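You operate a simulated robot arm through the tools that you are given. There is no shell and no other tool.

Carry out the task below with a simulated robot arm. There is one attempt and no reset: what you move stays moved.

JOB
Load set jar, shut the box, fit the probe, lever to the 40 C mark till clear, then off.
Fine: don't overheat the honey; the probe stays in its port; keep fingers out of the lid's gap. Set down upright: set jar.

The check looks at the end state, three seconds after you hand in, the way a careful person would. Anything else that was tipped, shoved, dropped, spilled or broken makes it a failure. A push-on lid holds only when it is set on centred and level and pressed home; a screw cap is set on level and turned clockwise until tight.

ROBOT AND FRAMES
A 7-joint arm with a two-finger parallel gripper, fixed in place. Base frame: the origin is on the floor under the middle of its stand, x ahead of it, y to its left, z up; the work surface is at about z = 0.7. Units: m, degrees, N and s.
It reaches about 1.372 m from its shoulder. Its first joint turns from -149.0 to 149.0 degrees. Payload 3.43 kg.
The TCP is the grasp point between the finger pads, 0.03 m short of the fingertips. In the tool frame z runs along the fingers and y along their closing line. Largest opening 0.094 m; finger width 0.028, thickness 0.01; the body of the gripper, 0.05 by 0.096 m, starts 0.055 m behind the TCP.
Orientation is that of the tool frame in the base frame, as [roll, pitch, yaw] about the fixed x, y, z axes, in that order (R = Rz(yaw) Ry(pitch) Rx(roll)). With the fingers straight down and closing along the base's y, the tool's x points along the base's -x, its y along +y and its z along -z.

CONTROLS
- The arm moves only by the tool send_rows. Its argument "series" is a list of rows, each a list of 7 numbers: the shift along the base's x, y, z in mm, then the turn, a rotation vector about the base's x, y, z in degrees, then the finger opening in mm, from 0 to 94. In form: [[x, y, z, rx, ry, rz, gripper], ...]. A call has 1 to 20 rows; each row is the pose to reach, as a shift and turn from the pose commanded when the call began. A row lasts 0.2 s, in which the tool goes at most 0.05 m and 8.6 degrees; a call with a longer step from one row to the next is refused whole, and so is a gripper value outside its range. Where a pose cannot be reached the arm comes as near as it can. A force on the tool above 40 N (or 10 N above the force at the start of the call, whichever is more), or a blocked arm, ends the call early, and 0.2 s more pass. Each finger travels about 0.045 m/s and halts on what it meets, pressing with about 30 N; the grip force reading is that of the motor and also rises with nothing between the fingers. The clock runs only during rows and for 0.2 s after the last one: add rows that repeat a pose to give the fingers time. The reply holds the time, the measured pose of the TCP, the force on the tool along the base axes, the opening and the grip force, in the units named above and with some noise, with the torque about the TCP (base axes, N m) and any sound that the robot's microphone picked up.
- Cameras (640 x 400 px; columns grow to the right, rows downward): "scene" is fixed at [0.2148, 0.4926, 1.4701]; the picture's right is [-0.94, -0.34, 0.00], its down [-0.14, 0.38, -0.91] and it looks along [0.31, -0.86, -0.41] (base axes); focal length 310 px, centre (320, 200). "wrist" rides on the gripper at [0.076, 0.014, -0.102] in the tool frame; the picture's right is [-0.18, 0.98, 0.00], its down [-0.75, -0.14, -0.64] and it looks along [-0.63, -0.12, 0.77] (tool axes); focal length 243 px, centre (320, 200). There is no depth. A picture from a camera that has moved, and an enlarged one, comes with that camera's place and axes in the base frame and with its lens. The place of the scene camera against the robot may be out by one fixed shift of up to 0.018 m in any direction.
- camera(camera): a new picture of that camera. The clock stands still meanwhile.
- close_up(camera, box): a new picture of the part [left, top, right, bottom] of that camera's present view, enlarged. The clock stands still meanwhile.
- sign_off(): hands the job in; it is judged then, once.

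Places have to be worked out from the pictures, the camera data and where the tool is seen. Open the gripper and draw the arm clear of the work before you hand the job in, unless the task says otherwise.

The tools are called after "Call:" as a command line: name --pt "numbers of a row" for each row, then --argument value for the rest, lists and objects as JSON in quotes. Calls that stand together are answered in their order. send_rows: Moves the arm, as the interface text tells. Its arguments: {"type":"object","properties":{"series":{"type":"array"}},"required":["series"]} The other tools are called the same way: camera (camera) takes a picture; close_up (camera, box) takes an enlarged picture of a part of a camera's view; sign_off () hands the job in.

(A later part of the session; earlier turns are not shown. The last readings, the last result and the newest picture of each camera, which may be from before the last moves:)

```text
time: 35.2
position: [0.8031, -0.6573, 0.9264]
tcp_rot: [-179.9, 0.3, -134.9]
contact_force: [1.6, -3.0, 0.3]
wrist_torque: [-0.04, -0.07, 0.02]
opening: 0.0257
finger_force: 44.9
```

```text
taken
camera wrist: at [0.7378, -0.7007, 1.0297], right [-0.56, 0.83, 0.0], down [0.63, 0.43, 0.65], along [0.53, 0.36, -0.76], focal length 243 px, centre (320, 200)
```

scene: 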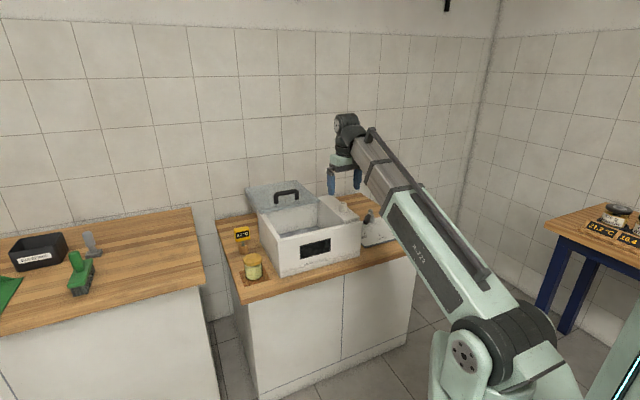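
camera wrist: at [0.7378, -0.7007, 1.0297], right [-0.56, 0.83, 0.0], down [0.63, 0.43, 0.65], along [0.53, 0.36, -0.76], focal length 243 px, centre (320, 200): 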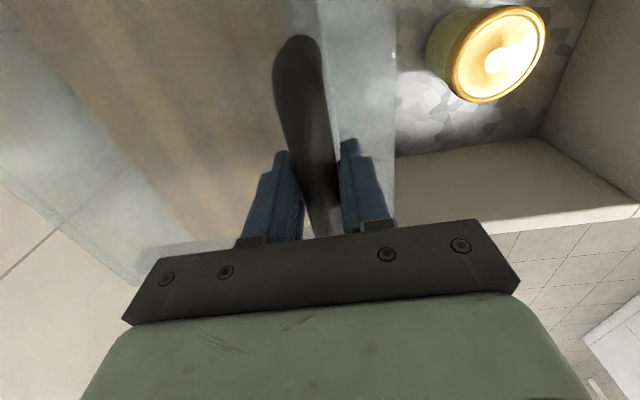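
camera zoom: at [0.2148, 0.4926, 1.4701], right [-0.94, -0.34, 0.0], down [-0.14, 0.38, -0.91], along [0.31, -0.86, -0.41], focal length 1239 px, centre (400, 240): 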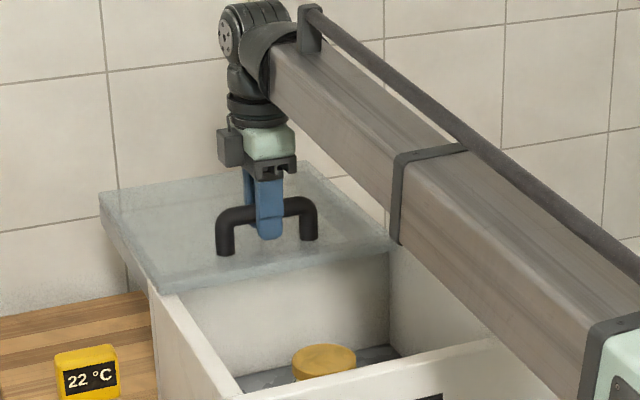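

Handle is gripped (25.7 mm, 45 N). I test by sliding the lid 20 mm toward the robot along the box's depth axis and read the force.

Call:
send_rows --pt "-3 3 0 0 0 0 5" --pt "-7 7 0 0 0 0 5" --pt "-11 11 0 0 0 0 5" --pt "-14 14 0 0 0 0 5"

Call:
close_up --camera "scene" --box '[240, 140, 360, 240]'

```text
time: 36.2
position: [0.788, -0.6415, 0.9257]
tcp_rot: [-179.9, 0.3, -135.0]
contact_force: [0.0, -3.4, 2.3]
wrist_torque: [0.05, -0.11, -0.02]
opening: 0.0256
finger_force: 45.1
```

```text
4.00 times, centred on (300, 190) of scene
camera zoom: at [0.2148, 0.4926, 1.4701], right [-0.94, -0.34, 0.0], down [-0.14, 0.38, -0.91], along [0.31, -0.86, -0.41], focal length 1239 px, centre (400, 240)
```

zoom: 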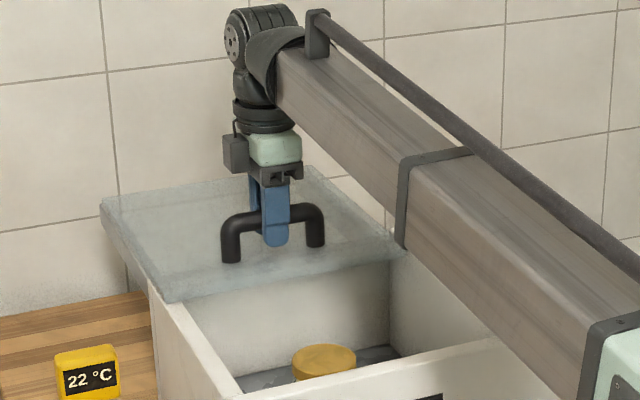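

The lid slides freely with only ~3 N. I continue sliding about 0.14 m more and check again.

Call:
send_rows --pt "-6 6 0 0 0 0 5" --pt "-16 16 0 0 0 0 5" --pt "-26 26 0 0 0 0 5" --pt "-36 36 0 0 0 0 5" --pt "-46 46 0 0 0 0 5" --pt "-56 56 0 0 0 0 5" --pt "-66 66 0 0 0 0 5" --pt "-76 76 0 0 0 0 5" --pt "-86 86 0 0 0 0 5" --pt "-96 96 0 0 0 0 5" --pt "-100 100 0 0 0 0 5"

Call:
close_up --camera "scene" --box '[220, 140, 380, 280]'

Call:
camera --camera "wrist"

```text
time: 38.6
position: [0.6874, -0.5436, 0.9263]
tcp_rot: [-179.9, 0.2, -135.1]
contact_force: [-0.1, -3.0, -4.7]
wrist_torque: [0.11, -0.24, 0.01]
opening: 0.0258
finger_force: 45.3
```

```text
2.86 times, centred on (300, 210) of scene
camera zoom: at [0.2148, 0.4926, 1.4701], right [-0.94, -0.34, 0.0], down [-0.14, 0.38, -0.91], along [0.31, -0.86, -0.41], focal length 885 px, centre (377, 171)
```

zoom: 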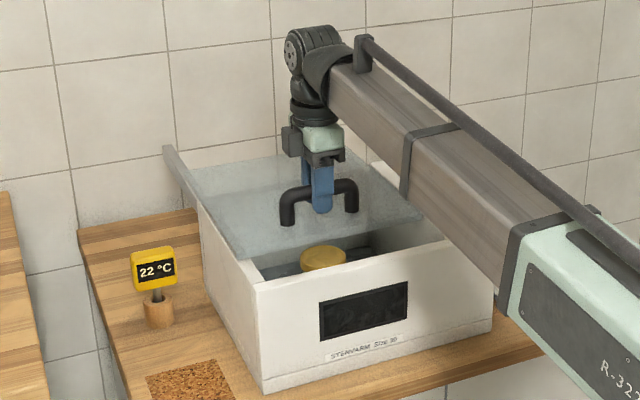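

```text
taken
camera wrist: at [0.6239, -0.5868, 1.0298], right [-0.56, 0.83, 0.0], down [0.63, 0.43, 0.65], along [0.53, 0.36, -0.76], focal length 243 px, centre (320, 200)
```

wrist: 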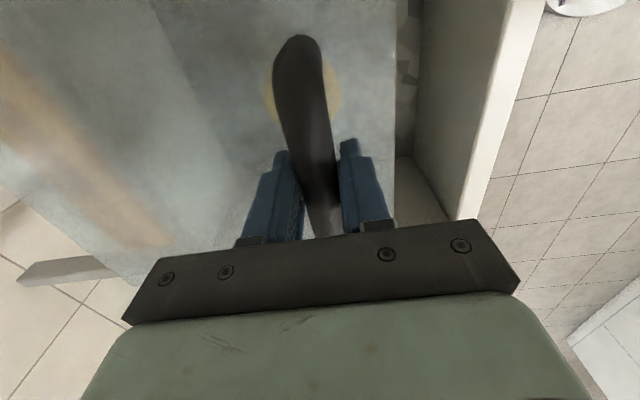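

The rails show it is indeed a slider, and ~8 cm remain. I continue another 55 mm at moderate speed.

Call:
send_rows --pt "-5 5 0 0 0 0 5" --pt "-12 12 0 0 0 0 5" --pt "-19 19 0 0 0 0 5" --pt "-26 26 0 0 0 0 5" --pt "-33 33 0 0 0 0 5" --pt "-39 39 0 0 0 0 5"

Call:
close_up --camera "scene" --box '[220, 140, 380, 280]'

Call:
camera --camera "wrist"

```text
time: 40.0
position: [0.6491, -0.5045, 0.9259]
tcp_rot: [180.0, 0.3, -135.0]
contact_force: [0.7, -1.9, 6.7]
wrist_torque: [-0.06, -0.14, 0.03]
opening: 0.0256
finger_force: 45.0
```

```text
2.86 times, centred on (300, 210) of scene
camera zoom: at [0.2148, 0.4926, 1.4701], right [-0.94, -0.34, 0.0], down [-0.14, 0.38, -0.91], along [0.31, -0.86, -0.41], focal length 885 px, centre (377, 171)
```

zoom: 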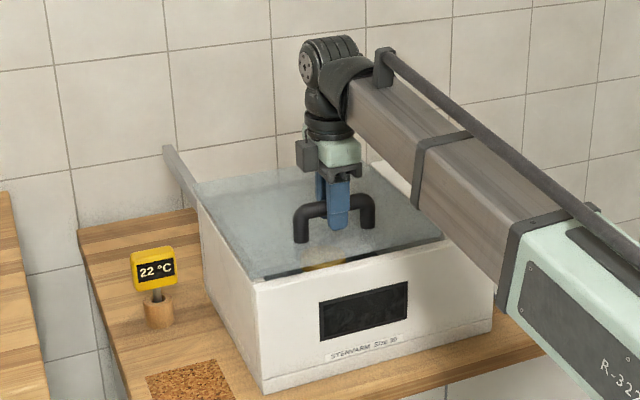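

```text
taken
camera wrist: at [0.5844, -0.5474, 1.0298], right [-0.56, 0.83, 0.0], down [0.63, 0.43, 0.65], along [0.53, 0.36, -0.76], focal length 243 px, centre (320, 200)
```

wrist: 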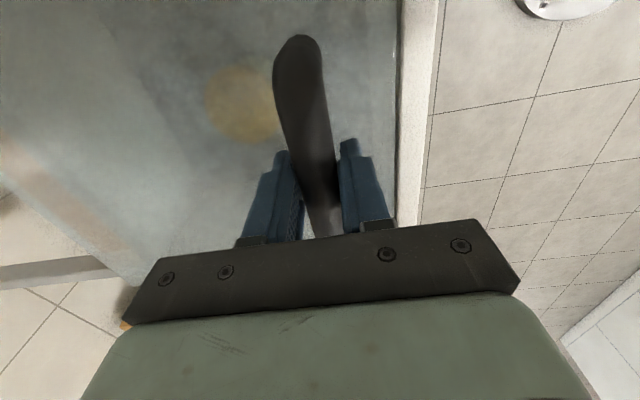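

Only a small gap is left. I continue in ~3 mm steps, watching the pull force for the stop.

Call:
send_rows --pt "-2 2 0 0 0 0 5" --pt "-4 4 0 0 0 0 5" --pt "-6 6 0 0 0 0 5" --pt "-8 8 0 0 0 0 5" --pt "-8 8 0 0 0 0 5"

Call:
close_up --camera "scene" --box '[240, 190, 360, 290]'

Call:
close_up --camera "wrist" --box '[320, 0, 480, 220]'

```text
time: 41.2
position: [0.6416, -0.4969, 0.9261]
tcp_rot: [-179.8, 0.3, -135.0]
contact_force: [-0.2, -2.5, 1.4]
wrist_torque: [0.23, -0.36, 0.02]
opening: 0.0259
finger_force: 45.2
```

```text
4.00 times, centred on (300, 240) of scene
camera zoom: at [0.2148, 0.4926, 1.4701], right [-0.94, -0.34, 0.0], down [-0.14, 0.38, -0.91], along [0.31, -0.86, -0.41], focal length 1239 px, centre (400, 40)
```

zoom: 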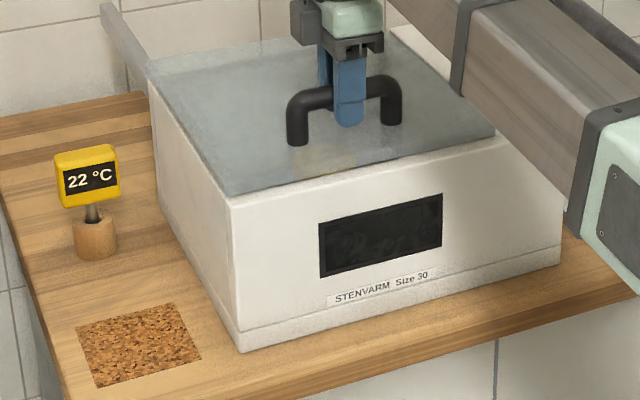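

```text
1.82 times, centred on (400, 110) of wrist
camera zoom: at [0.5766, -0.5396, 1.0298], right [-0.56, 0.83, 0.0], down [0.63, 0.43, 0.65], along [0.53, 0.36, -0.76], focal length 441 px, centre (174, 364)
```

zoom: 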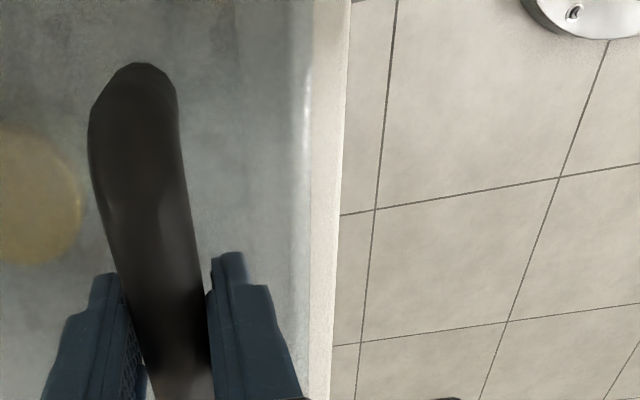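

Lid edge is nearly at the front wall; still no stop felt. I keep pulling in ~2 mm steps.

Call:
send_rows --pt "-1.5 1.5 0 0 0 0 5" --pt "-3 3 0 0 0 0 5" --pt "-4.5 4.5 0 0 0 0 5" --pt "-6 6 0 0 0 0 5" --pt "-6 6 0 0 0 0 5"

Call:
close_up --camera "scene" --box '[240, 190, 360, 290]'

Call:
close_up --camera "wrist" --box '[320, 0, 480, 220]'

```text
time: 42.4
position: [0.6362, -0.4902, 0.9261]
tcp_rot: [-179.9, 0.3, -135.1]
contact_force: [2.9, 0.4, 0.7]
wrist_torque: [-0.22, 0.14, -0.02]
opening: 0.0256
finger_force: 44.9
```

```text
4.00 times, centred on (300, 240) of scene
camera zoom: at [0.2148, 0.4926, 1.4701], right [-0.94, -0.34, 0.0], down [-0.14, 0.38, -0.91], along [0.31, -0.86, -0.41], focal length 1239 px, centre (400, 40)
```

zoom: 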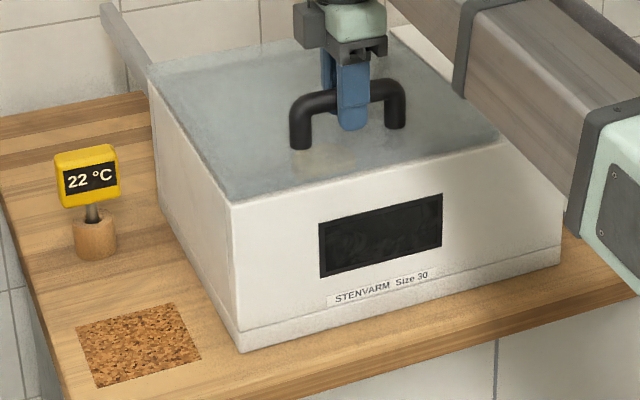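

```text
1.82 times, centred on (400, 110) of wrist
camera zoom: at [0.5706, -0.5336, 1.0299], right [-0.56, 0.83, 0.0], down [0.63, 0.43, 0.65], along [0.53, 0.36, -0.76], focal length 441 px, centre (174, 364)
```

zoom: 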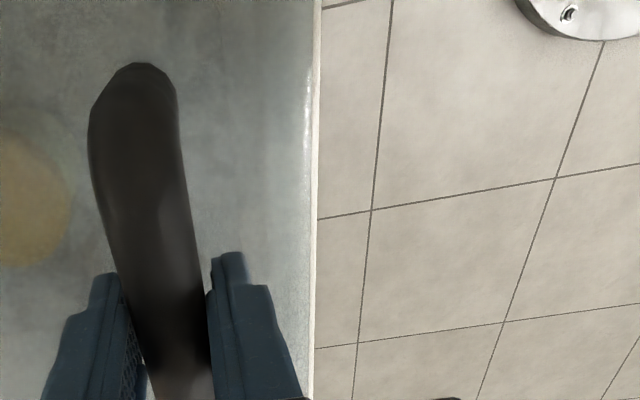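

Nearly flush with the front face. A few more small steps to find the end stop.

Call:
send_rows --pt "-1 1 0 0 0 0 5" --pt "-2 2 0 0 0 0 5" --pt "-3 3 0 0 0 0 5" --pt "-3 3 0 0 0 0 5"

Call:
close_up --camera "scene" --box '[240, 190, 360, 290]'

Call:
close_up --camera "wrist" --box '[320, 0, 480, 220]'

```text
time: 43.4
position: [0.6319, -0.4881, 0.9265]
tcp_rot: [-179.9, 0.3, -134.9]
contact_force: [4.3, 2.3, 2.0]
wrist_torque: [-0.03, 0.03, -0.01]
opening: 0.026
finger_force: 45.2
```

```text
4.00 times, centred on (300, 240) of scene
camera zoom: at [0.2148, 0.4926, 1.4701], right [-0.94, -0.34, 0.0], down [-0.14, 0.38, -0.91], along [0.31, -0.86, -0.41], focal length 1239 px, centre (400, 40)
```

zoom: 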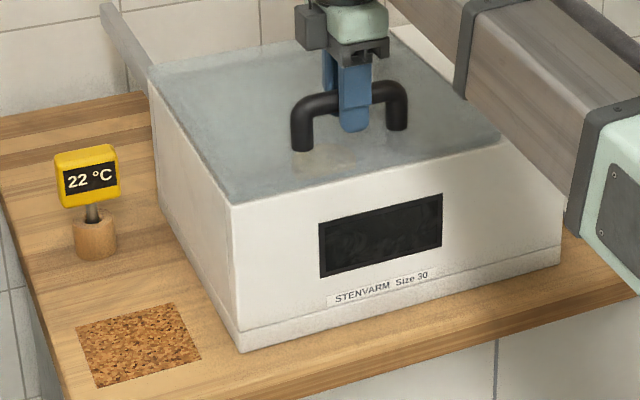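

```text
1.82 times, centred on (400, 110) of wrist
camera zoom: at [0.5677, -0.5307, 1.0299], right [-0.56, 0.83, 0.0], down [0.63, 0.43, 0.65], along [0.53, 0.36, -0.76], focal length 441 px, centre (174, 364)
```

zoom: 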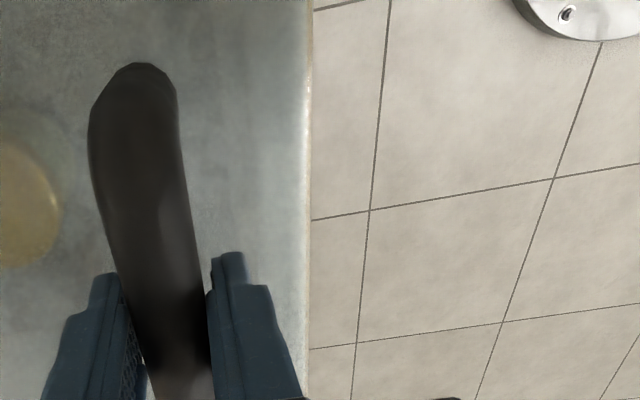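

The lid edge now looks flush with the front face, but no clear stop yet. I pull a little further, in 1.4 mm steps, checking the force.

Call:
send_rows --pt "-1 1 0 0 0 0 5" --pt "-2 2 0 0 0 0 5" --pt "-2 2 0 0 0 0 5"

Call:
close_up --camera "wrist" --box '[320, 0, 480, 220]'

```text
time: 44.2
position: [0.6313, -0.4858, 0.9269]
tcp_rot: [-179.8, 0.3, -135.0]
contact_force: [8.6, -3.2, -0.6]
wrist_torque: [0.23, -0.21, -0.01]
opening: 0.0257
finger_force: 44.5
```

```text
1.82 times, centred on (400, 110) of wrist
camera zoom: at [0.5662, -0.5292, 1.0299], right [-0.56, 0.83, 0.0], down [0.63, 0.43, 0.65], along [0.53, 0.36, -0.76], focal length 441 px, centre (174, 364)
```

zoom: 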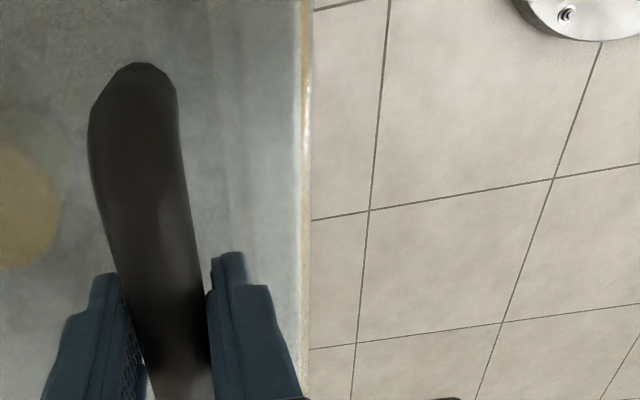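

The pull force rose to ~8 N and the lid stopped moving with the gripper: it's at its end stop, shut. I release the handle and rise.

Call:
send_rows --pt "0.7 -0.7 0 0 0 0 26" --pt "0.7 -0.7 0 0 0 0 40" --pt "0.7 -0.7 0 0 0 0 55" --pt "0.7 -0.7 0 0 0 0 60" --pt "0.7 -0.7 10 0 0 0 60" --pt "0.7 -0.7 30 0 0 0 60" --pt "0.7 -0.7 60 0 0 0 60" --pt "0.7 -0.7 90 0 0 0 60" --pt "0.7 -0.7 115 0 0 0 60" --pt "0.7 -0.7 125 0 0 0 60"

Call:
camera --camera "wrist"

Call:
close_up --camera "scene" --box '[220, 170, 380, 290]'

```text
time: 46.4
position: [0.6324, -0.4879, 1.0516]
tcp_rot: [-179.9, 0.3, -135.0]
contact_force: [0.5, 0.2, -0.6]
wrist_torque: [0.02, -0.04, 0.01]
opening: 0.0598
finger_force: 0.1
```

```text
taken
camera wrist: at [0.5668, -0.5301, 1.1551], right [-0.56, 0.83, 0.0], down [0.63, 0.43, 0.65], along [0.53, 0.36, -0.76], focal length 243 px, centre (320, 200)
```

wrist: 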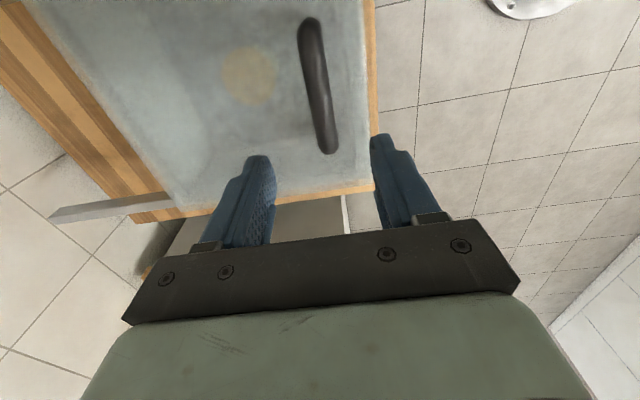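

```text
3.33 times, centred on (300, 230) of scene
camera zoom: at [0.2148, 0.4926, 1.4701], right [-0.94, -0.34, 0.0], down [-0.14, 0.38, -0.91], along [0.31, -0.86, -0.41], focal length 1032 px, centre (387, 100)
```

zoom: 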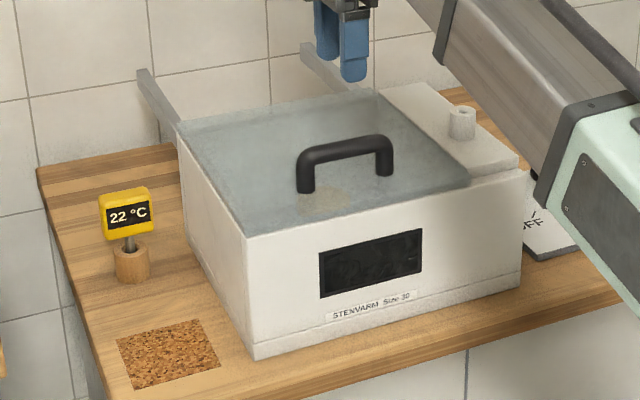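

The lid is shut, covering the opening up to the front. Now the probe: its holder hole triangulates to about (0.923, -0.461, 0.737). I move above it, turning back -90° so the fingers close across the head's width.

Call:
send_rows --pt "8 1 0 0 0 -3 94" --pt "24 3 0 0 0 -9 94" --pt "42 5 0 0 0 -15 94" --pt "61 6 0 0 0 -21 94" --pt "80 8 0 0 0 -27 94" --pt "99 9 0 0 0 -33 94" --pt "118 11 0 0 0 -39 94" --pt "137 13 0 0 0 -45 94" --pt "156 15 0 0 0 -51 94" --pt "175 17 0 0 0 -57 94" --pt "194 19 0 0 0 -63 94" --pt "213 21 0 0 0 -69 94" --pt "232 23 0 0 0 -75 94" --pt "251 25 0 0 0 -80 94" --pt "268 26 -5 0 0 -85 94" --pt "282 27 -10 0 0 -88 94" --pt "290 27 -12 0 0 -90 94"

Call:
camera --camera "wrist"

Call:
close_up --camera "scene" --box '[200, 150, 340, 290]'

```text
time: 50.0
position: [0.9203, -0.4587, 1.0386]
tcp_rot: [-179.8, 0.3, 134.9]
contact_force: [0.1, 0.0, 0.1]
wrist_torque: [-0.03, -0.01, -0.04]
opening: 0.0942
finger_force: 0.2
```

```text
taken
camera wrist: at [0.8776, -0.394, 1.1427], right [0.83, 0.56, 0.0], down [0.43, -0.63, 0.65], along [0.36, -0.53, -0.76], focal length 243 px, centre (320, 200)
```

wrist: 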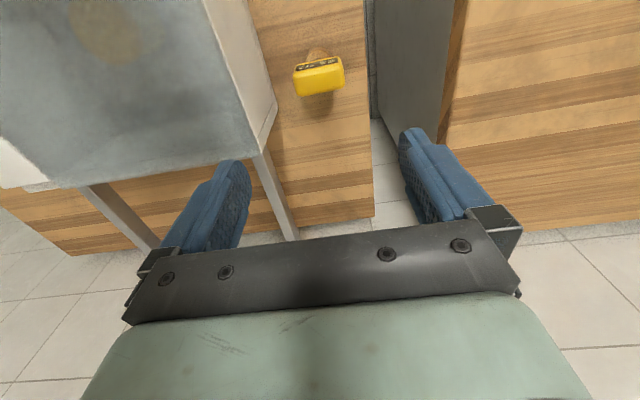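

```text
2.86 times, centred on (270, 220) of scene
camera zoom: at [0.2148, 0.4926, 1.4701], right [-0.94, -0.34, 0.0], down [-0.14, 0.38, -0.91], along [0.31, -0.86, -0.41], focal length 885 px, centre (463, 143)
```

zoom: 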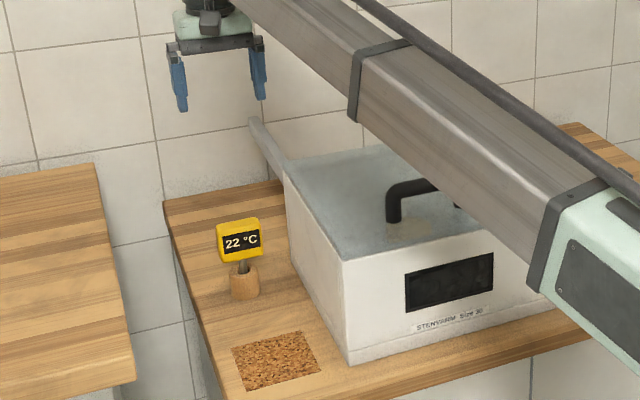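

Call:
close_up --camera "wrist" --box '[260, 20, 380, 120]'

Call:
close_up --camera "scene" --box '[225, 215, 265, 260]'

```text
4.00 times, centred on (320, 70) of wrist
camera zoom: at [0.8776, -0.394, 1.1427], right [0.83, 0.56, 0.0], down [0.43, -0.63, 0.65], along [0.36, -0.53, -0.76], focal length 970 px, centre (320, 720)
```

zoom: 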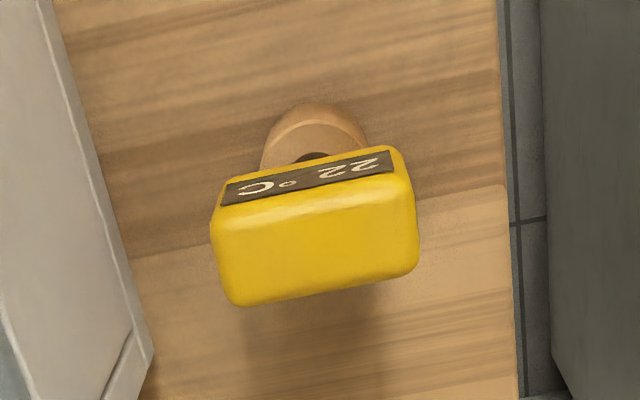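

```text
8.89 times, centred on (245, 238) of scene
camera zoom: at [0.2148, 0.4926, 1.4701], right [-0.94, -0.34, 0.0], down [-0.14, 0.38, -0.91], along [0.31, -0.86, -0.41], focal length 2753 px, centre (987, -133)
```

zoom: 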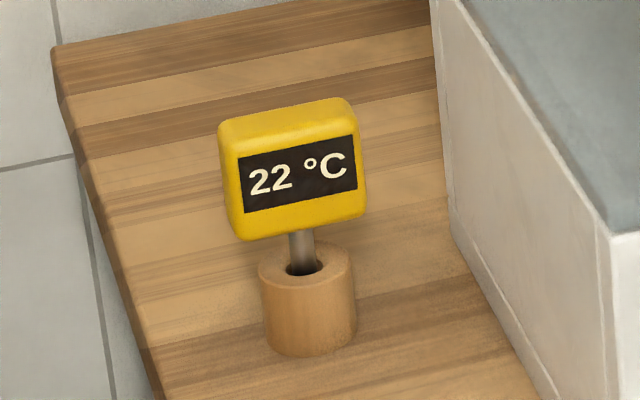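

Probe head top centre triangulates to (0.924, -0.463, 0.816), ~62 mm wide, aligned with my fingers. I centre on it and descend to z≈0.86 first, just above.

Call:
send_rows --pt "1 -1 -15 0 0 0 94" --pt "2 -2 -40 0 0 0 94" --pt "3 -3 -70 0 0 0 94" --pt "3.7 -4.3 -100 0 0 0 94" --pt "3.7 -4.3 -130 0 0 0 94" --pt "3.7 -4.3 -155 0 0 0 94" --pt "3.7 -4.3 -170 0 0 0 94" --pt "3.7 -4.3 -178 0 0 0 94"

Call:
camera --camera "wrist"

Call:
close_up --camera "scene" --box '[200, 170, 300, 270]'

```text
time: 51.8
position: [0.9256, -0.4642, 0.8616]
tcp_rot: [-179.9, 0.2, 135.1]
contact_force: [-0.5, -0.9, -0.2]
wrist_torque: [-0.02, 0.0, 0.0]
opening: 0.094
finger_force: 0.0
```

```text
taken
camera wrist: at [0.881, -0.3985, 0.9645], right [0.83, 0.56, 0.0], down [0.43, -0.63, 0.65], along [0.36, -0.53, -0.76], focal length 243 px, centre (320, 200)
```

wrist: 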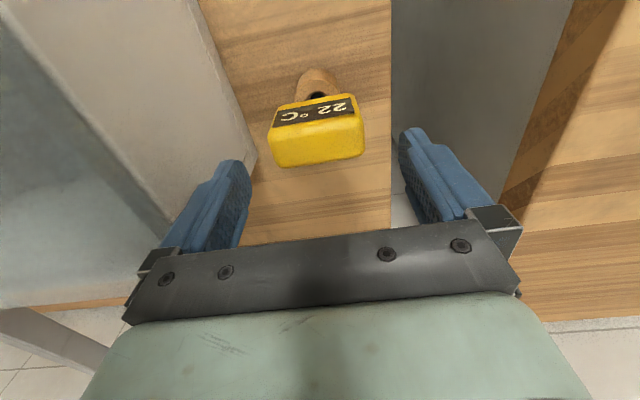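

```text
4.00 times, centred on (250, 220) of scene
camera zoom: at [0.2148, 0.4926, 1.4701], right [-0.94, -0.34, 0.0], down [-0.14, 0.38, -0.91], along [0.31, -0.86, -0.41], focal length 1239 px, centre (600, 120)
```

zoom: 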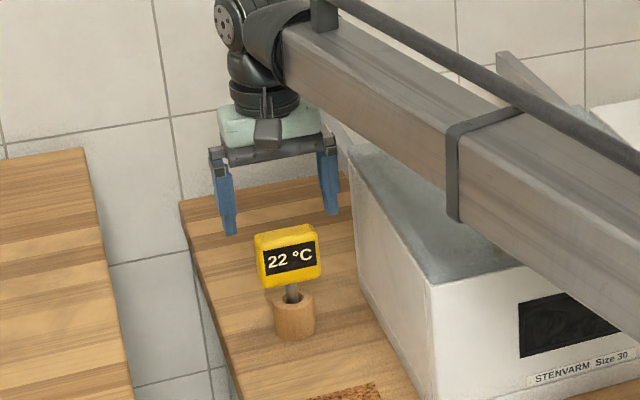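

Head is centred between the fingers, and the forearm should clear the lid by ~2.5 cm. I descend to z≈0.802 with pads along the head's sides.

Call:
send_rows --pt "-1 0.7 -8 0 0 0 94" --pt "-1 0.7 -20 0 0 0 94" --pt "-1 0.7 -32 0 0 0 94" --pt "-1 0.7 -44 0 0 0 94" --pt "-1 0.7 -54 0 0 0 94" --pt "-1 0.7 -59 0 0 0 94"

Call:
camera --camera "wrist"

Call:
close_up --camera "scene" --box '[200, 170, 340, 270]'

```text
time: 53.2
position: [0.9249, -0.4637, 0.8019]
tcp_rot: [-179.9, 0.3, 135.0]
contact_force: [-0.3, 0.2, -0.2]
wrist_torque: [-0.05, -0.02, 0.03]
opening: 0.0942
finger_force: 0.0
```

```text
taken
camera wrist: at [0.8797, -0.3981, 0.9055], right [0.83, 0.56, 0.0], down [0.43, -0.63, 0.65], along [0.36, -0.53, -0.76], focal length 243 px, centre (320, 200)
```

wrist: 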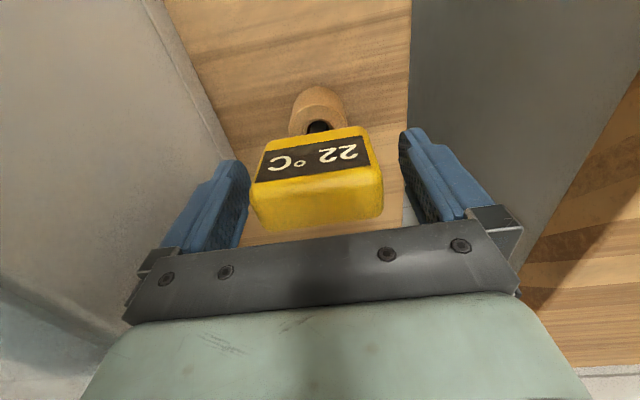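

```text
4.00 times, centred on (270, 220) of scene
camera zoom: at [0.2148, 0.4926, 1.4701], right [-0.94, -0.34, 0.0], down [-0.14, 0.38, -0.91], along [0.31, -0.86, -0.41], focal length 1239 px, centre (520, 120)
```

zoom: 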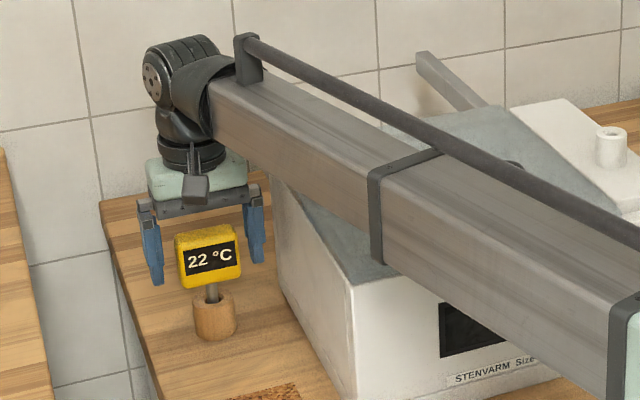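

The head is centred and nothing touches. I close on it.

Call:
send_rows --pt "0 0 0 0 0 0 80" --pt "0 0 0 0 0 0 68" --pt "0 0 0 0 0 0 60" --pt "0 0 0 0 0 0 52" --pt "0 0 0 0 0 0 48" --pt "0 0 0 0 0 0 48"

Call:
camera --camera "wrist"

Call:
close_up --camera "scene" --box '[220, 200, 300, 270]'

```text
time: 54.6
position: [0.9247, -0.4635, 0.8024]
tcp_rot: [-179.9, 0.4, 135.0]
contact_force: [-0.5, -0.1, 1.3]
wrist_torque: [-0.02, 0.03, 0.01]
opening: 0.0677
finger_force: 30.3
```

```text
taken
camera wrist: at [0.8796, -0.3981, 0.9055], right [0.83, 0.56, 0.0], down [0.43, -0.63, 0.65], along [0.36, -0.53, -0.76], focal length 243 px, centre (320, 200)
```

wrist: 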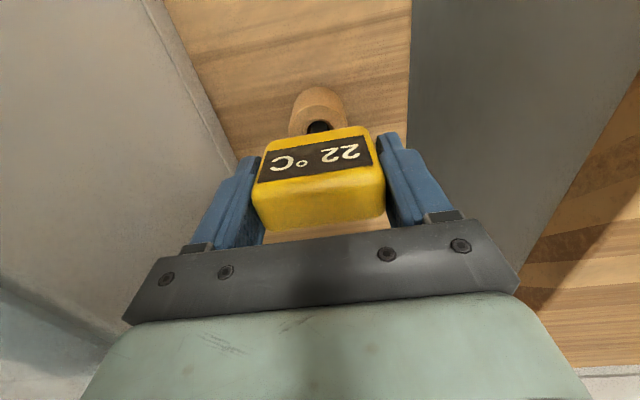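

```text
5.71 times, centred on (260, 235) of scene
camera zoom: at [0.2148, 0.4926, 1.4701], right [-0.94, -0.34, 0.0], down [-0.14, 0.38, -0.91], along [0.31, -0.86, -0.41], focal length 1770 px, centre (663, 0)
```

zoom: 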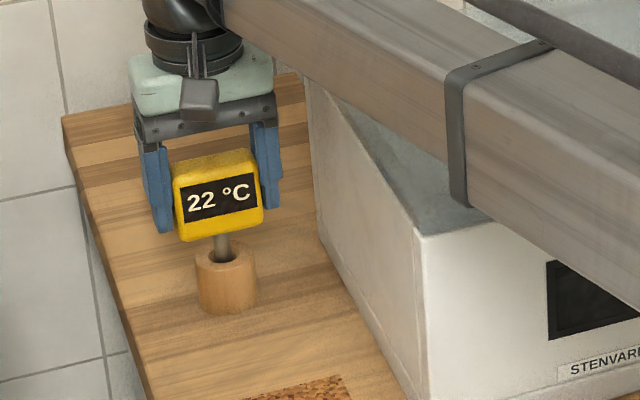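

Head gripped (67.7 mm, 30 N). I lift straight up slowly to draw the stem from its holder, then check.

Call:
send_rows --pt "0 0 5 0 0 0 48" --pt "0 0 12 0 0 0 48" --pt "0 0 22 0 0 0 48" --pt "0 0 34 0 0 0 48" --pt "0 0 48 0 0 0 48" --pt "0 0 64 0 0 0 48" --pt "0 0 82 0 0 0 48" --pt "0 0 100 0 0 0 48" --pt "0 0 120 0 0 0 48" --pt "0 0 140 0 0 0 48" --pt "0 0 160 0 0 0 48" --pt "0 0 180 0 0 0 48" --pt "0 0 200 0 0 0 48" --pt "0 0 220 0 0 0 48" --pt "0 0 236 0 0 0 48"

Call:
camera --camera "wrist"

Call:
close_up --camera "scene" --box '[200, 140, 320, 270]'

```text
time: 57.8
position: [0.9245, -0.4629, 1.0381]
tcp_rot: [-179.9, 0.2, 135.0]
contact_force: [0.8, -0.1, -1.1]
wrist_torque: [0.02, 0.01, -0.02]
opening: 0.0677
finger_force: 30.5
```

```text
taken
camera wrist: at [0.88, -0.398, 1.1421], right [0.83, 0.56, 0.0], down [0.43, -0.63, 0.65], along [0.36, -0.53, -0.76], focal length 243 px, centre (320, 200)
```

wrist: 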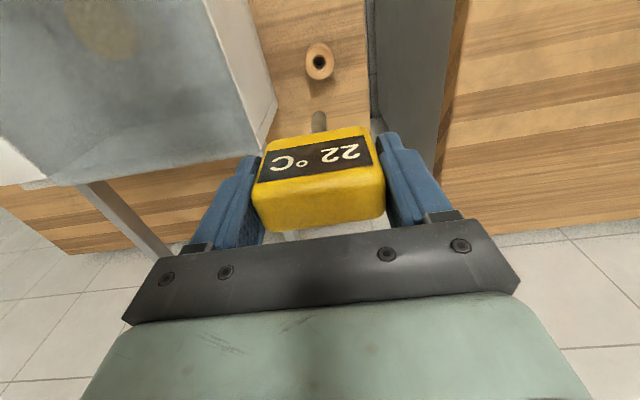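

```text
3.08 times, centred on (260, 205) of scene
camera zoom: at [0.2148, 0.4926, 1.4701], right [-0.94, -0.34, 0.0], down [-0.14, 0.38, -0.91], along [0.31, -0.86, -0.41], focal length 953 px, centre (505, 185)
```

zoom: 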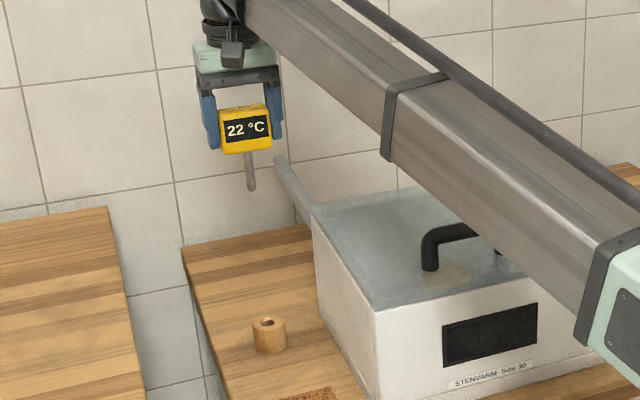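

The probe came out cleanly and the holder stayed put. I zoom in on the stem tip to locate it relative to the TCP.

Call:
close_up --camera "wrist" --box '[260, 80, 380, 180]'

Call:
close_up --camera "scene" --box '[235, 160, 275, 205]'

```text
4.00 times, centred on (320, 130) of wrist
camera zoom: at [0.88, -0.398, 1.1421], right [0.83, 0.56, 0.0], down [0.43, -0.63, 0.65], along [0.36, -0.53, -0.76], focal length 970 px, centre (320, 480)
```

zoom: 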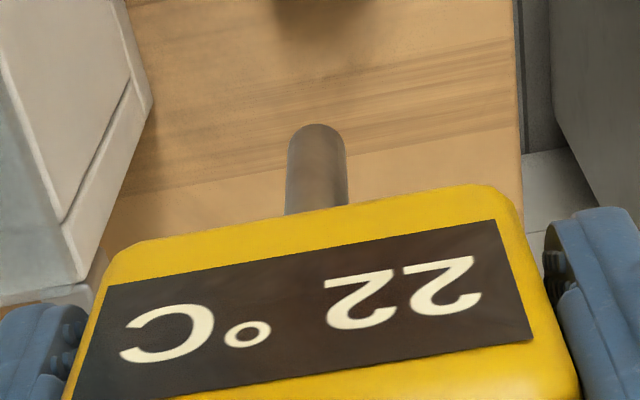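

```text
8.89 times, centred on (255, 182) of scene
camera zoom: at [0.2148, 0.4926, 1.4701], right [-0.94, -0.34, 0.0], down [-0.14, 0.38, -0.91], along [0.31, -0.86, -0.41], focal length 2753 px, centre (898, 356)
```

zoom: 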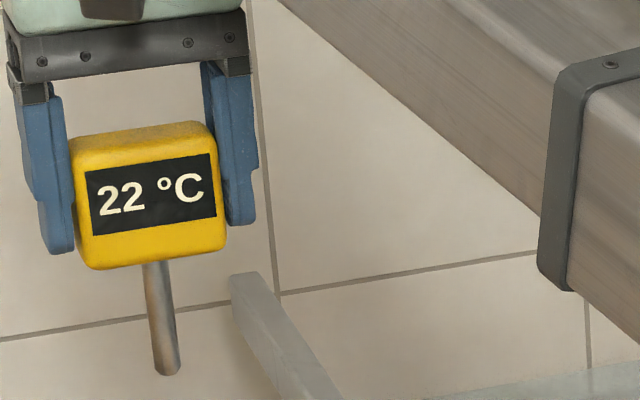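

The stem is ~12 mm thick, vertical, tip ≈94 mm below the TCP and centred. I carry it at a slightly raised height to above the port near (0.536, -0.651).

Call:
send_rows --pt "0 0 8 0 0 0 48" --pt "-8 -4 18 0 0 0 48" --pt "-26 -12 24 0 0 0 48" --pt "-48 -23 26 0 0 0 48" --pt "-72 -35 26 0 0 0 48" --pt "-96 -46 26 0 0 0 48" --pt "-120 -58 26 0 0 0 48" --pt "-144 -70 26 0 0 0 48" --pt "-168 -81 26 0 0 0 48" --pt "-192 -93 26 0 0 0 48" --pt "-216 -104 26 0 0 0 48" --pt "-240 -116 26 0 0 0 48" --pt "-264 -127 26 0 0 0 48" --pt "-288 -139 26 0 0 0 48" --pt "-312 -151 26 0 0 0 48" --pt "-336 -162 26 0 0 0 48" --pt "-358 -173 26 0 0 0 48" --pt "-376 -181 26 0 0 0 48" --pt "-389 -188 26 0 0 0 48"

Call:
camera --camera "wrist"

Call:
close_up --camera "scene" --box '[270, 140, 400, 240]'

```text
time: 61.8
position: [0.5336, -0.6515, 1.0652]
tcp_rot: [-179.9, 0.1, 135.0]
contact_force: [-0.1, 0.0, -0.3]
wrist_torque: [-0.03, -0.01, 0.05]
opening: 0.0677
finger_force: 30.2
```

```text
taken
camera wrist: at [0.49, -0.5858, 1.1675], right [0.82, 0.57, 0.0], down [0.43, -0.63, 0.65], along [0.36, -0.53, -0.76], focal length 243 px, centre (320, 200)
```

wrist: 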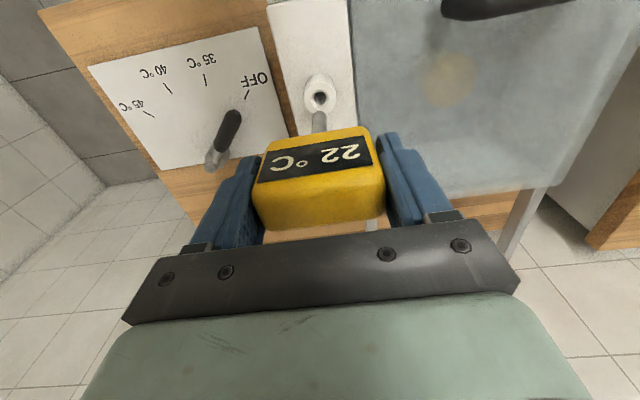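

```text
4.00 times, centred on (335, 190) of scene
camera zoom: at [0.2148, 0.4926, 1.4701], right [-0.94, -0.34, 0.0], down [-0.14, 0.38, -0.91], along [0.31, -0.86, -0.41], focal length 1239 px, centre (260, 240)
```

zoom: 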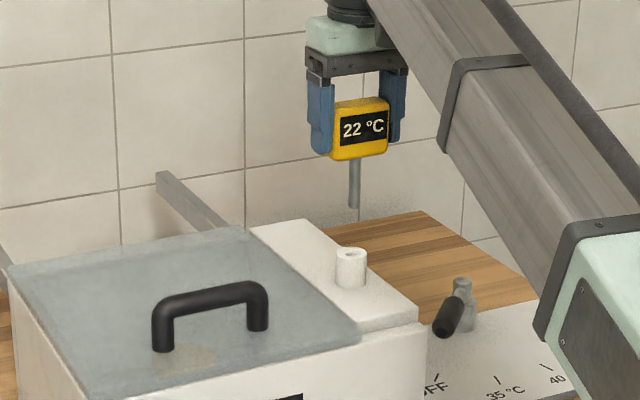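

The stem hangs almost right over the port. Zoom to measure the offset between the stem tip and the hole.

Call:
close_up --camera "wrist" --box '[270, 60, 370, 140]'

Call:
close_up --camera "scene" --box '[340, 175, 375, 220]'

```text
5.00 times, centred on (320, 100) of wrist
camera zoom: at [0.49, -0.5858, 1.1675], right [0.82, 0.57, 0.0], down [0.43, -0.63, 0.65], along [0.36, -0.53, -0.76], focal length 1213 px, centre (320, 700)
```

zoom: 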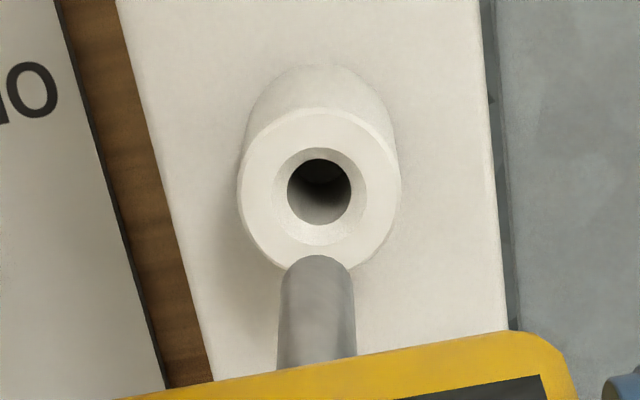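

```text
8.89 times, centred on (358, 198) of scene
camera zoom: at [0.2148, 0.4926, 1.4701], right [-0.94, -0.34, 0.0], down [-0.14, 0.38, -0.91], along [0.31, -0.86, -0.41], focal length 2753 px, centre (-13, 222)
```

zoom: 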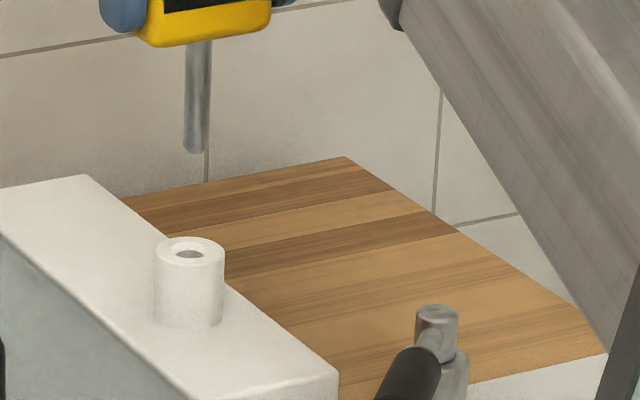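

The port mouth has a funnel; columns line up (318 vs 319) and along depth the port seems ~1.5 mm further away. I shift by that and lower until the tip is ~8 mm above the port, then re-measure.

Call:
send_rows --pt "0.5 -0.5 -6 0 0 0 48" --pt "1 -1 -16 0 0 0 48" --pt "1 -1 -26 0 0 0 48" --pt "1 -1 -36 0 0 0 48" --pt "1 -1 -44 0 0 0 48" --pt "1 -1 -48 0 0 0 48"

Call:
close_up --camera "wrist" --box '[270, 60, 370, 140]'

Call:
close_up --camera "scene" --box '[340, 175, 375, 220]'

```text
time: 63.2
position: [0.5367, -0.6512, 1.0162]
tcp_rot: [-180.0, 0.2, 135.1]
contact_force: [0.4, 0.8, -0.3]
wrist_torque: [0.03, -0.01, -0.02]
opening: 0.0678
finger_force: 29.9
```

```text
5.00 times, centred on (320, 100) of wrist
camera zoom: at [0.4919, -0.5866, 1.1197], right [0.83, 0.56, 0.0], down [0.43, -0.63, 0.65], along [0.36, -0.53, -0.76], focal length 1213 px, centre (320, 700)
```

zoom: 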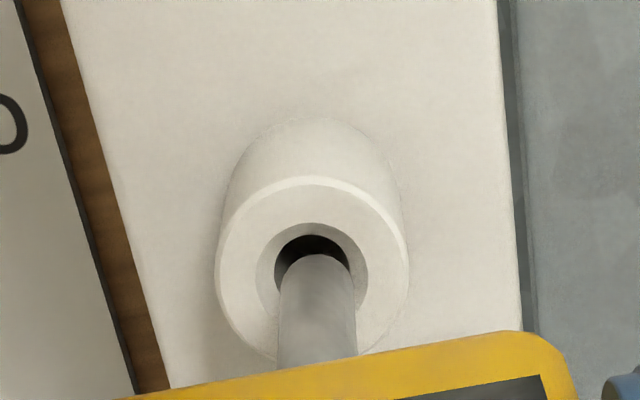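

```text
8.89 times, centred on (358, 198) of scene
camera zoom: at [0.2148, 0.4926, 1.4701], right [-0.94, -0.34, 0.0], down [-0.14, 0.38, -0.91], along [0.31, -0.86, -0.41], focal length 2753 px, centre (-13, 222)
```

zoom: 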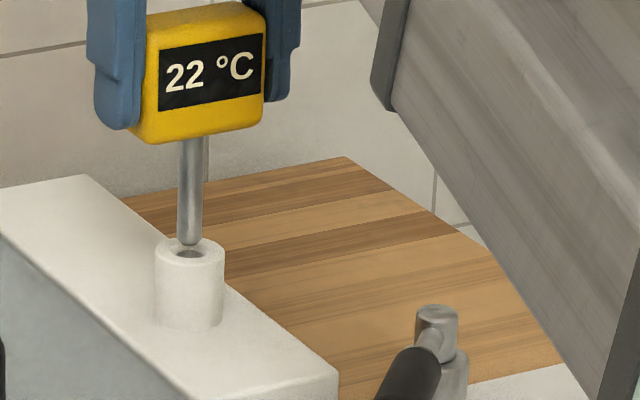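

Very close now. I zoom further to measure the residual offset of stem vs. ring.

Call:
close_up --camera "wrist" --box '[300, 90, 340, 135]'

Call:
close_up --camera "scene" --box '[354, 194, 369, 210]'

```text
8.89 times, centred on (320, 112) of wrist
camera zoom: at [0.4919, -0.5866, 1.1197], right [0.83, 0.56, 0.0], down [0.43, -0.63, 0.65], along [0.36, -0.53, -0.76], focal length 2157 px, centre (320, 978)
```

zoom: 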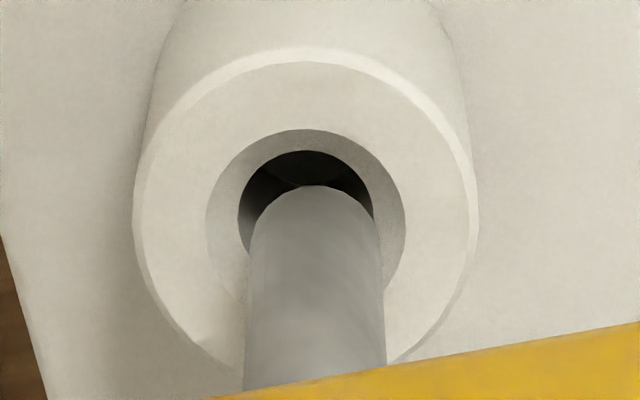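

```text
16.00 times, centred on (362, 202) of scene
camera zoom: at [0.2148, 0.4926, 1.4701], right [-0.94, -0.34, 0.0], down [-0.14, 0.38, -0.91], along [0.31, -0.86, -0.41], focal length 4956 px, centre (-344, 168)
```

zoom: 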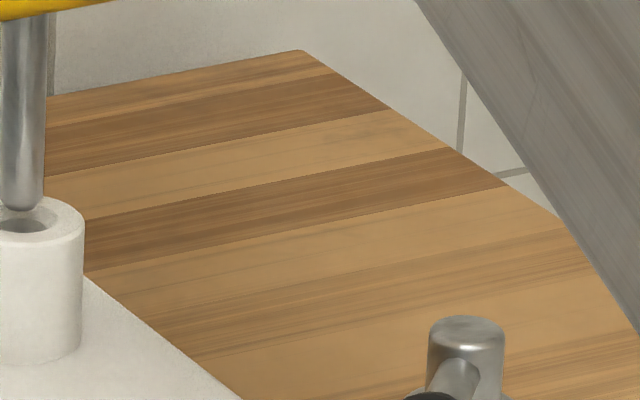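

Residual: port is about -0.9 mm along the box width and +0.6 mm in depth from the stem. I correct that and lower 14 mm so the tip enters the funnel, watching forces.

Call:
send_rows --pt "-0.2 -1.1 0 0 0 0 48" --pt "-0.2 -1.1 -3 0 0 0 48" --pt "-0.2 -1.1 -6 0 0 0 48" --pt "-0.2 -1.1 -9 0 0 0 48" --pt "-0.2 -1.1 -12 0 0 0 48" --pt "-0.2 -1.1 -14 0 0 0 48" --pt "-0.2 -1.1 -14 0 0 0 48"

Call:
close_up --camera "wrist" --box '[300, 90, 340, 135]'

Call:
close_up --camera "scene" --box '[340, 175, 375, 220]'

```text
time: 64.8
position: [0.5357, -0.6529, 1.0026]
tcp_rot: [-179.9, 0.3, 135.0]
contact_force: [0.3, 0.4, -0.6]
wrist_torque: [-0.02, -0.01, 0.01]
opening: 0.0676
finger_force: 30.2
```

```text
8.89 times, centred on (320, 112) of wrist
camera zoom: at [0.4914, -0.5878, 1.106], right [0.83, 0.56, 0.0], down [0.43, -0.63, 0.65], along [0.36, -0.53, -0.76], focal length 2157 px, centre (320, 978)
```

zoom: 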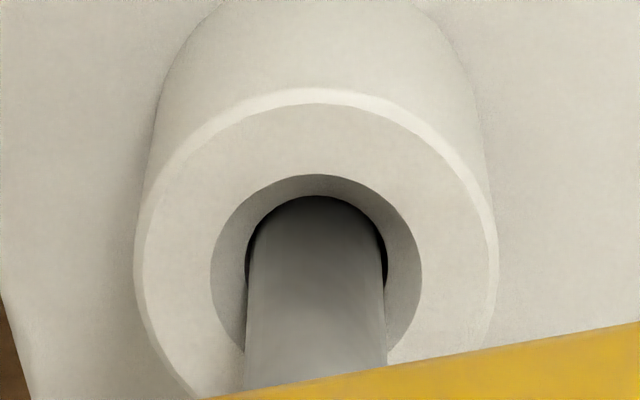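

```text
8.89 times, centred on (358, 198) of scene
camera zoom: at [0.2148, 0.4926, 1.4701], right [-0.94, -0.34, 0.0], down [-0.14, 0.38, -0.91], along [0.31, -0.86, -0.41], focal length 2753 px, centre (-13, 222)
```

zoom: 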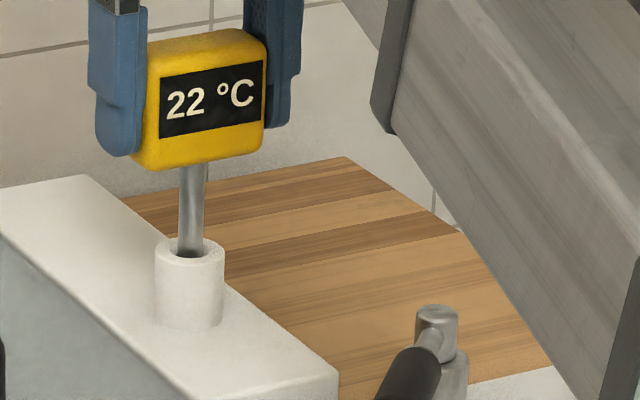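

The tip has entered the hole cleanly, centred (316 vs 316), with no contact force. I continue down 30 mm.

Call:
send_rows --pt "0 0 -4 0 0 0 48" --pt "0 0 -8 0 0 0 48" --pt "0 0 -12 0 0 0 48" --pt "0 0 -16 0 0 0 48" --pt "0 0 -20 0 0 0 48" --pt "0 0 -24 0 0 0 48" --pt "0 0 -28 0 0 0 48" --pt "0 0 -30 0 0 0 48"

Call:
close_up --camera "scene" --box '[330, 165, 380, 220]'

```text
time: 66.6
position: [0.536, -0.6507, 0.9741]
tcp_rot: [-179.8, 0.4, 135.1]
contact_force: [0.4, -1.4, 31.2]
wrist_torque: [-0.06, -0.01, 0.0]
opening: 0.0678
finger_force: 30.0
```

```text
7.27 times, centred on (355, 192) of scene
camera zoom: at [0.2148, 0.4926, 1.4701], right [-0.94, -0.34, 0.0], down [-0.14, 0.38, -0.91], along [0.31, -0.86, -0.41], focal length 2253 px, centre (66, 254)
```

zoom: 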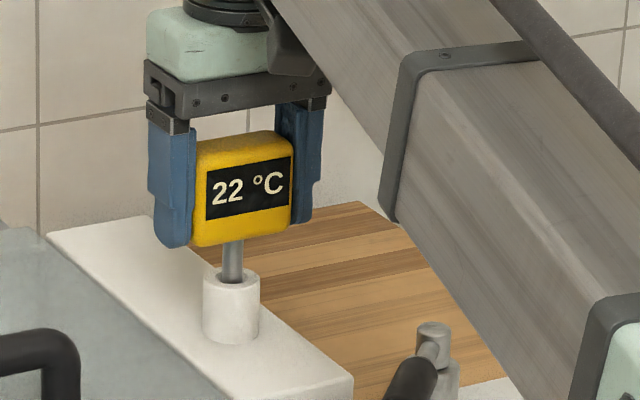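

A firm +31 N at z≈0.974 means the stem has bottomed, about 34 mm inside the port. I ease off ~1.5 mm and check the force before releasing.

Call:
send_rows --pt "0 0 1 0 0 0 48" --pt "0 0 1.5 0 0 0 48" --pt "0 0 1.5 0 0 0 48"

Call:
close_up --camera "wrist" --box '[220, 80, 420, 240]'

```text
time: 67.4
position: [0.5357, -0.6532, 0.9733]
tcp_rot: [-179.7, 0.1, 135.0]
contact_force: [-1.8, -1.4, 12.2]
wrist_torque: [-0.09, 0.11, -0.02]
opening: 0.0679
finger_force: 29.6
```

```text
2.50 times, centred on (320, 160) of wrist
camera zoom: at [0.4913, -0.5877, 1.0771], right [0.83, 0.56, 0.0], down [0.43, -0.63, 0.65], along [0.36, -0.53, -0.76], focal length 606 px, centre (320, 300)
```

zoom: 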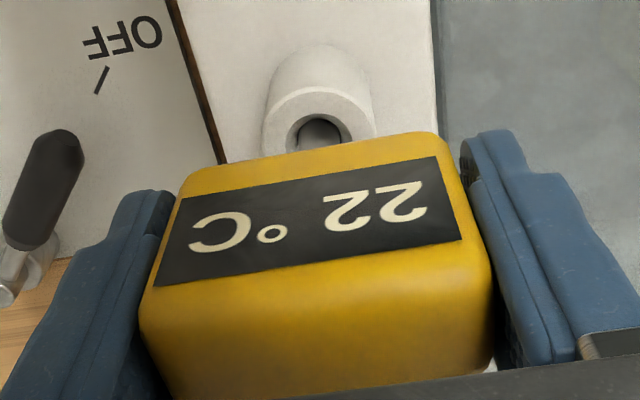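

The tip depth (≈34 mm) equals the port tube's height above the ledge, so it is fully seated. I ease another millimetre and open the fingers.

Call:
send_rows --pt "0 0 0.8 0 0 0 48" --pt "0 0 0.8 0 0 0 66" --pt "0 0 0.8 0 0 0 70" --pt "0 0 0.8 0 0 0 76" --pt "0 0 0.8 0 0 0 84" --pt "0 0 0.8 0 0 0 92" --pt "0 0 0.8 0 0 0 94" --pt "0 0 0.8 0 0 0 94"

Call:
close_up --camera "scene" --box '[330, 165, 380, 220]'

Call:
camera --camera "wrist"

```text
time: 69.2
position: [0.5354, -0.6523, 0.9746]
tcp_rot: [-179.8, 0.3, 135.0]
contact_force: [0.5, 0.1, 0.8]
wrist_torque: [-0.02, 0.0, 0.0]
opening: 0.0938
finger_force: 0.0
```

```text
7.27 times, centred on (355, 192) of scene
camera zoom: at [0.2148, 0.4926, 1.4701], right [-0.94, -0.34, 0.0], down [-0.14, 0.38, -0.91], along [0.31, -0.86, -0.41], focal length 2253 px, centre (66, 254)
```

zoom: 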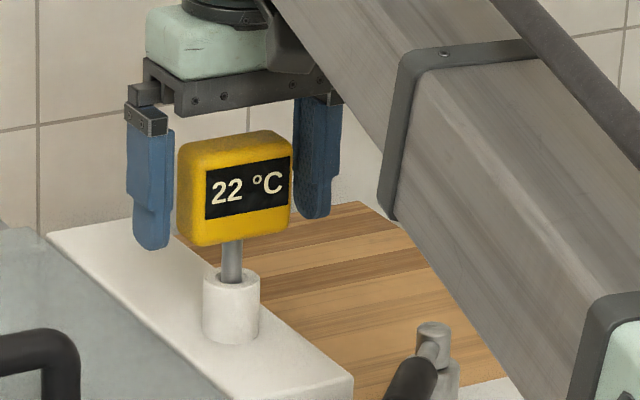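

```text
taken
camera wrist: at [0.4916, -0.5879, 1.078], right [0.83, 0.56, 0.0], down [0.43, -0.63, 0.65], along [0.36, -0.53, -0.76], focal length 243 px, centre (320, 200)
```

wrist: 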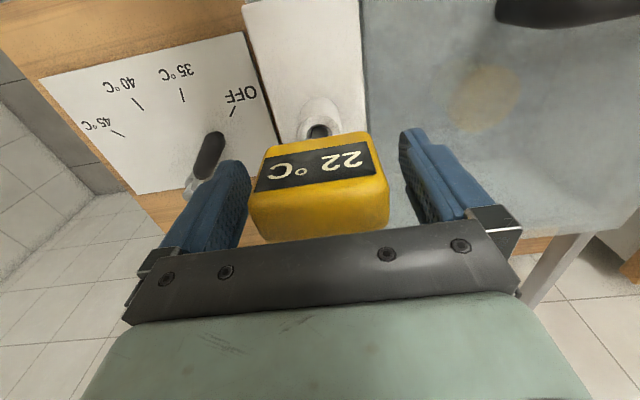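

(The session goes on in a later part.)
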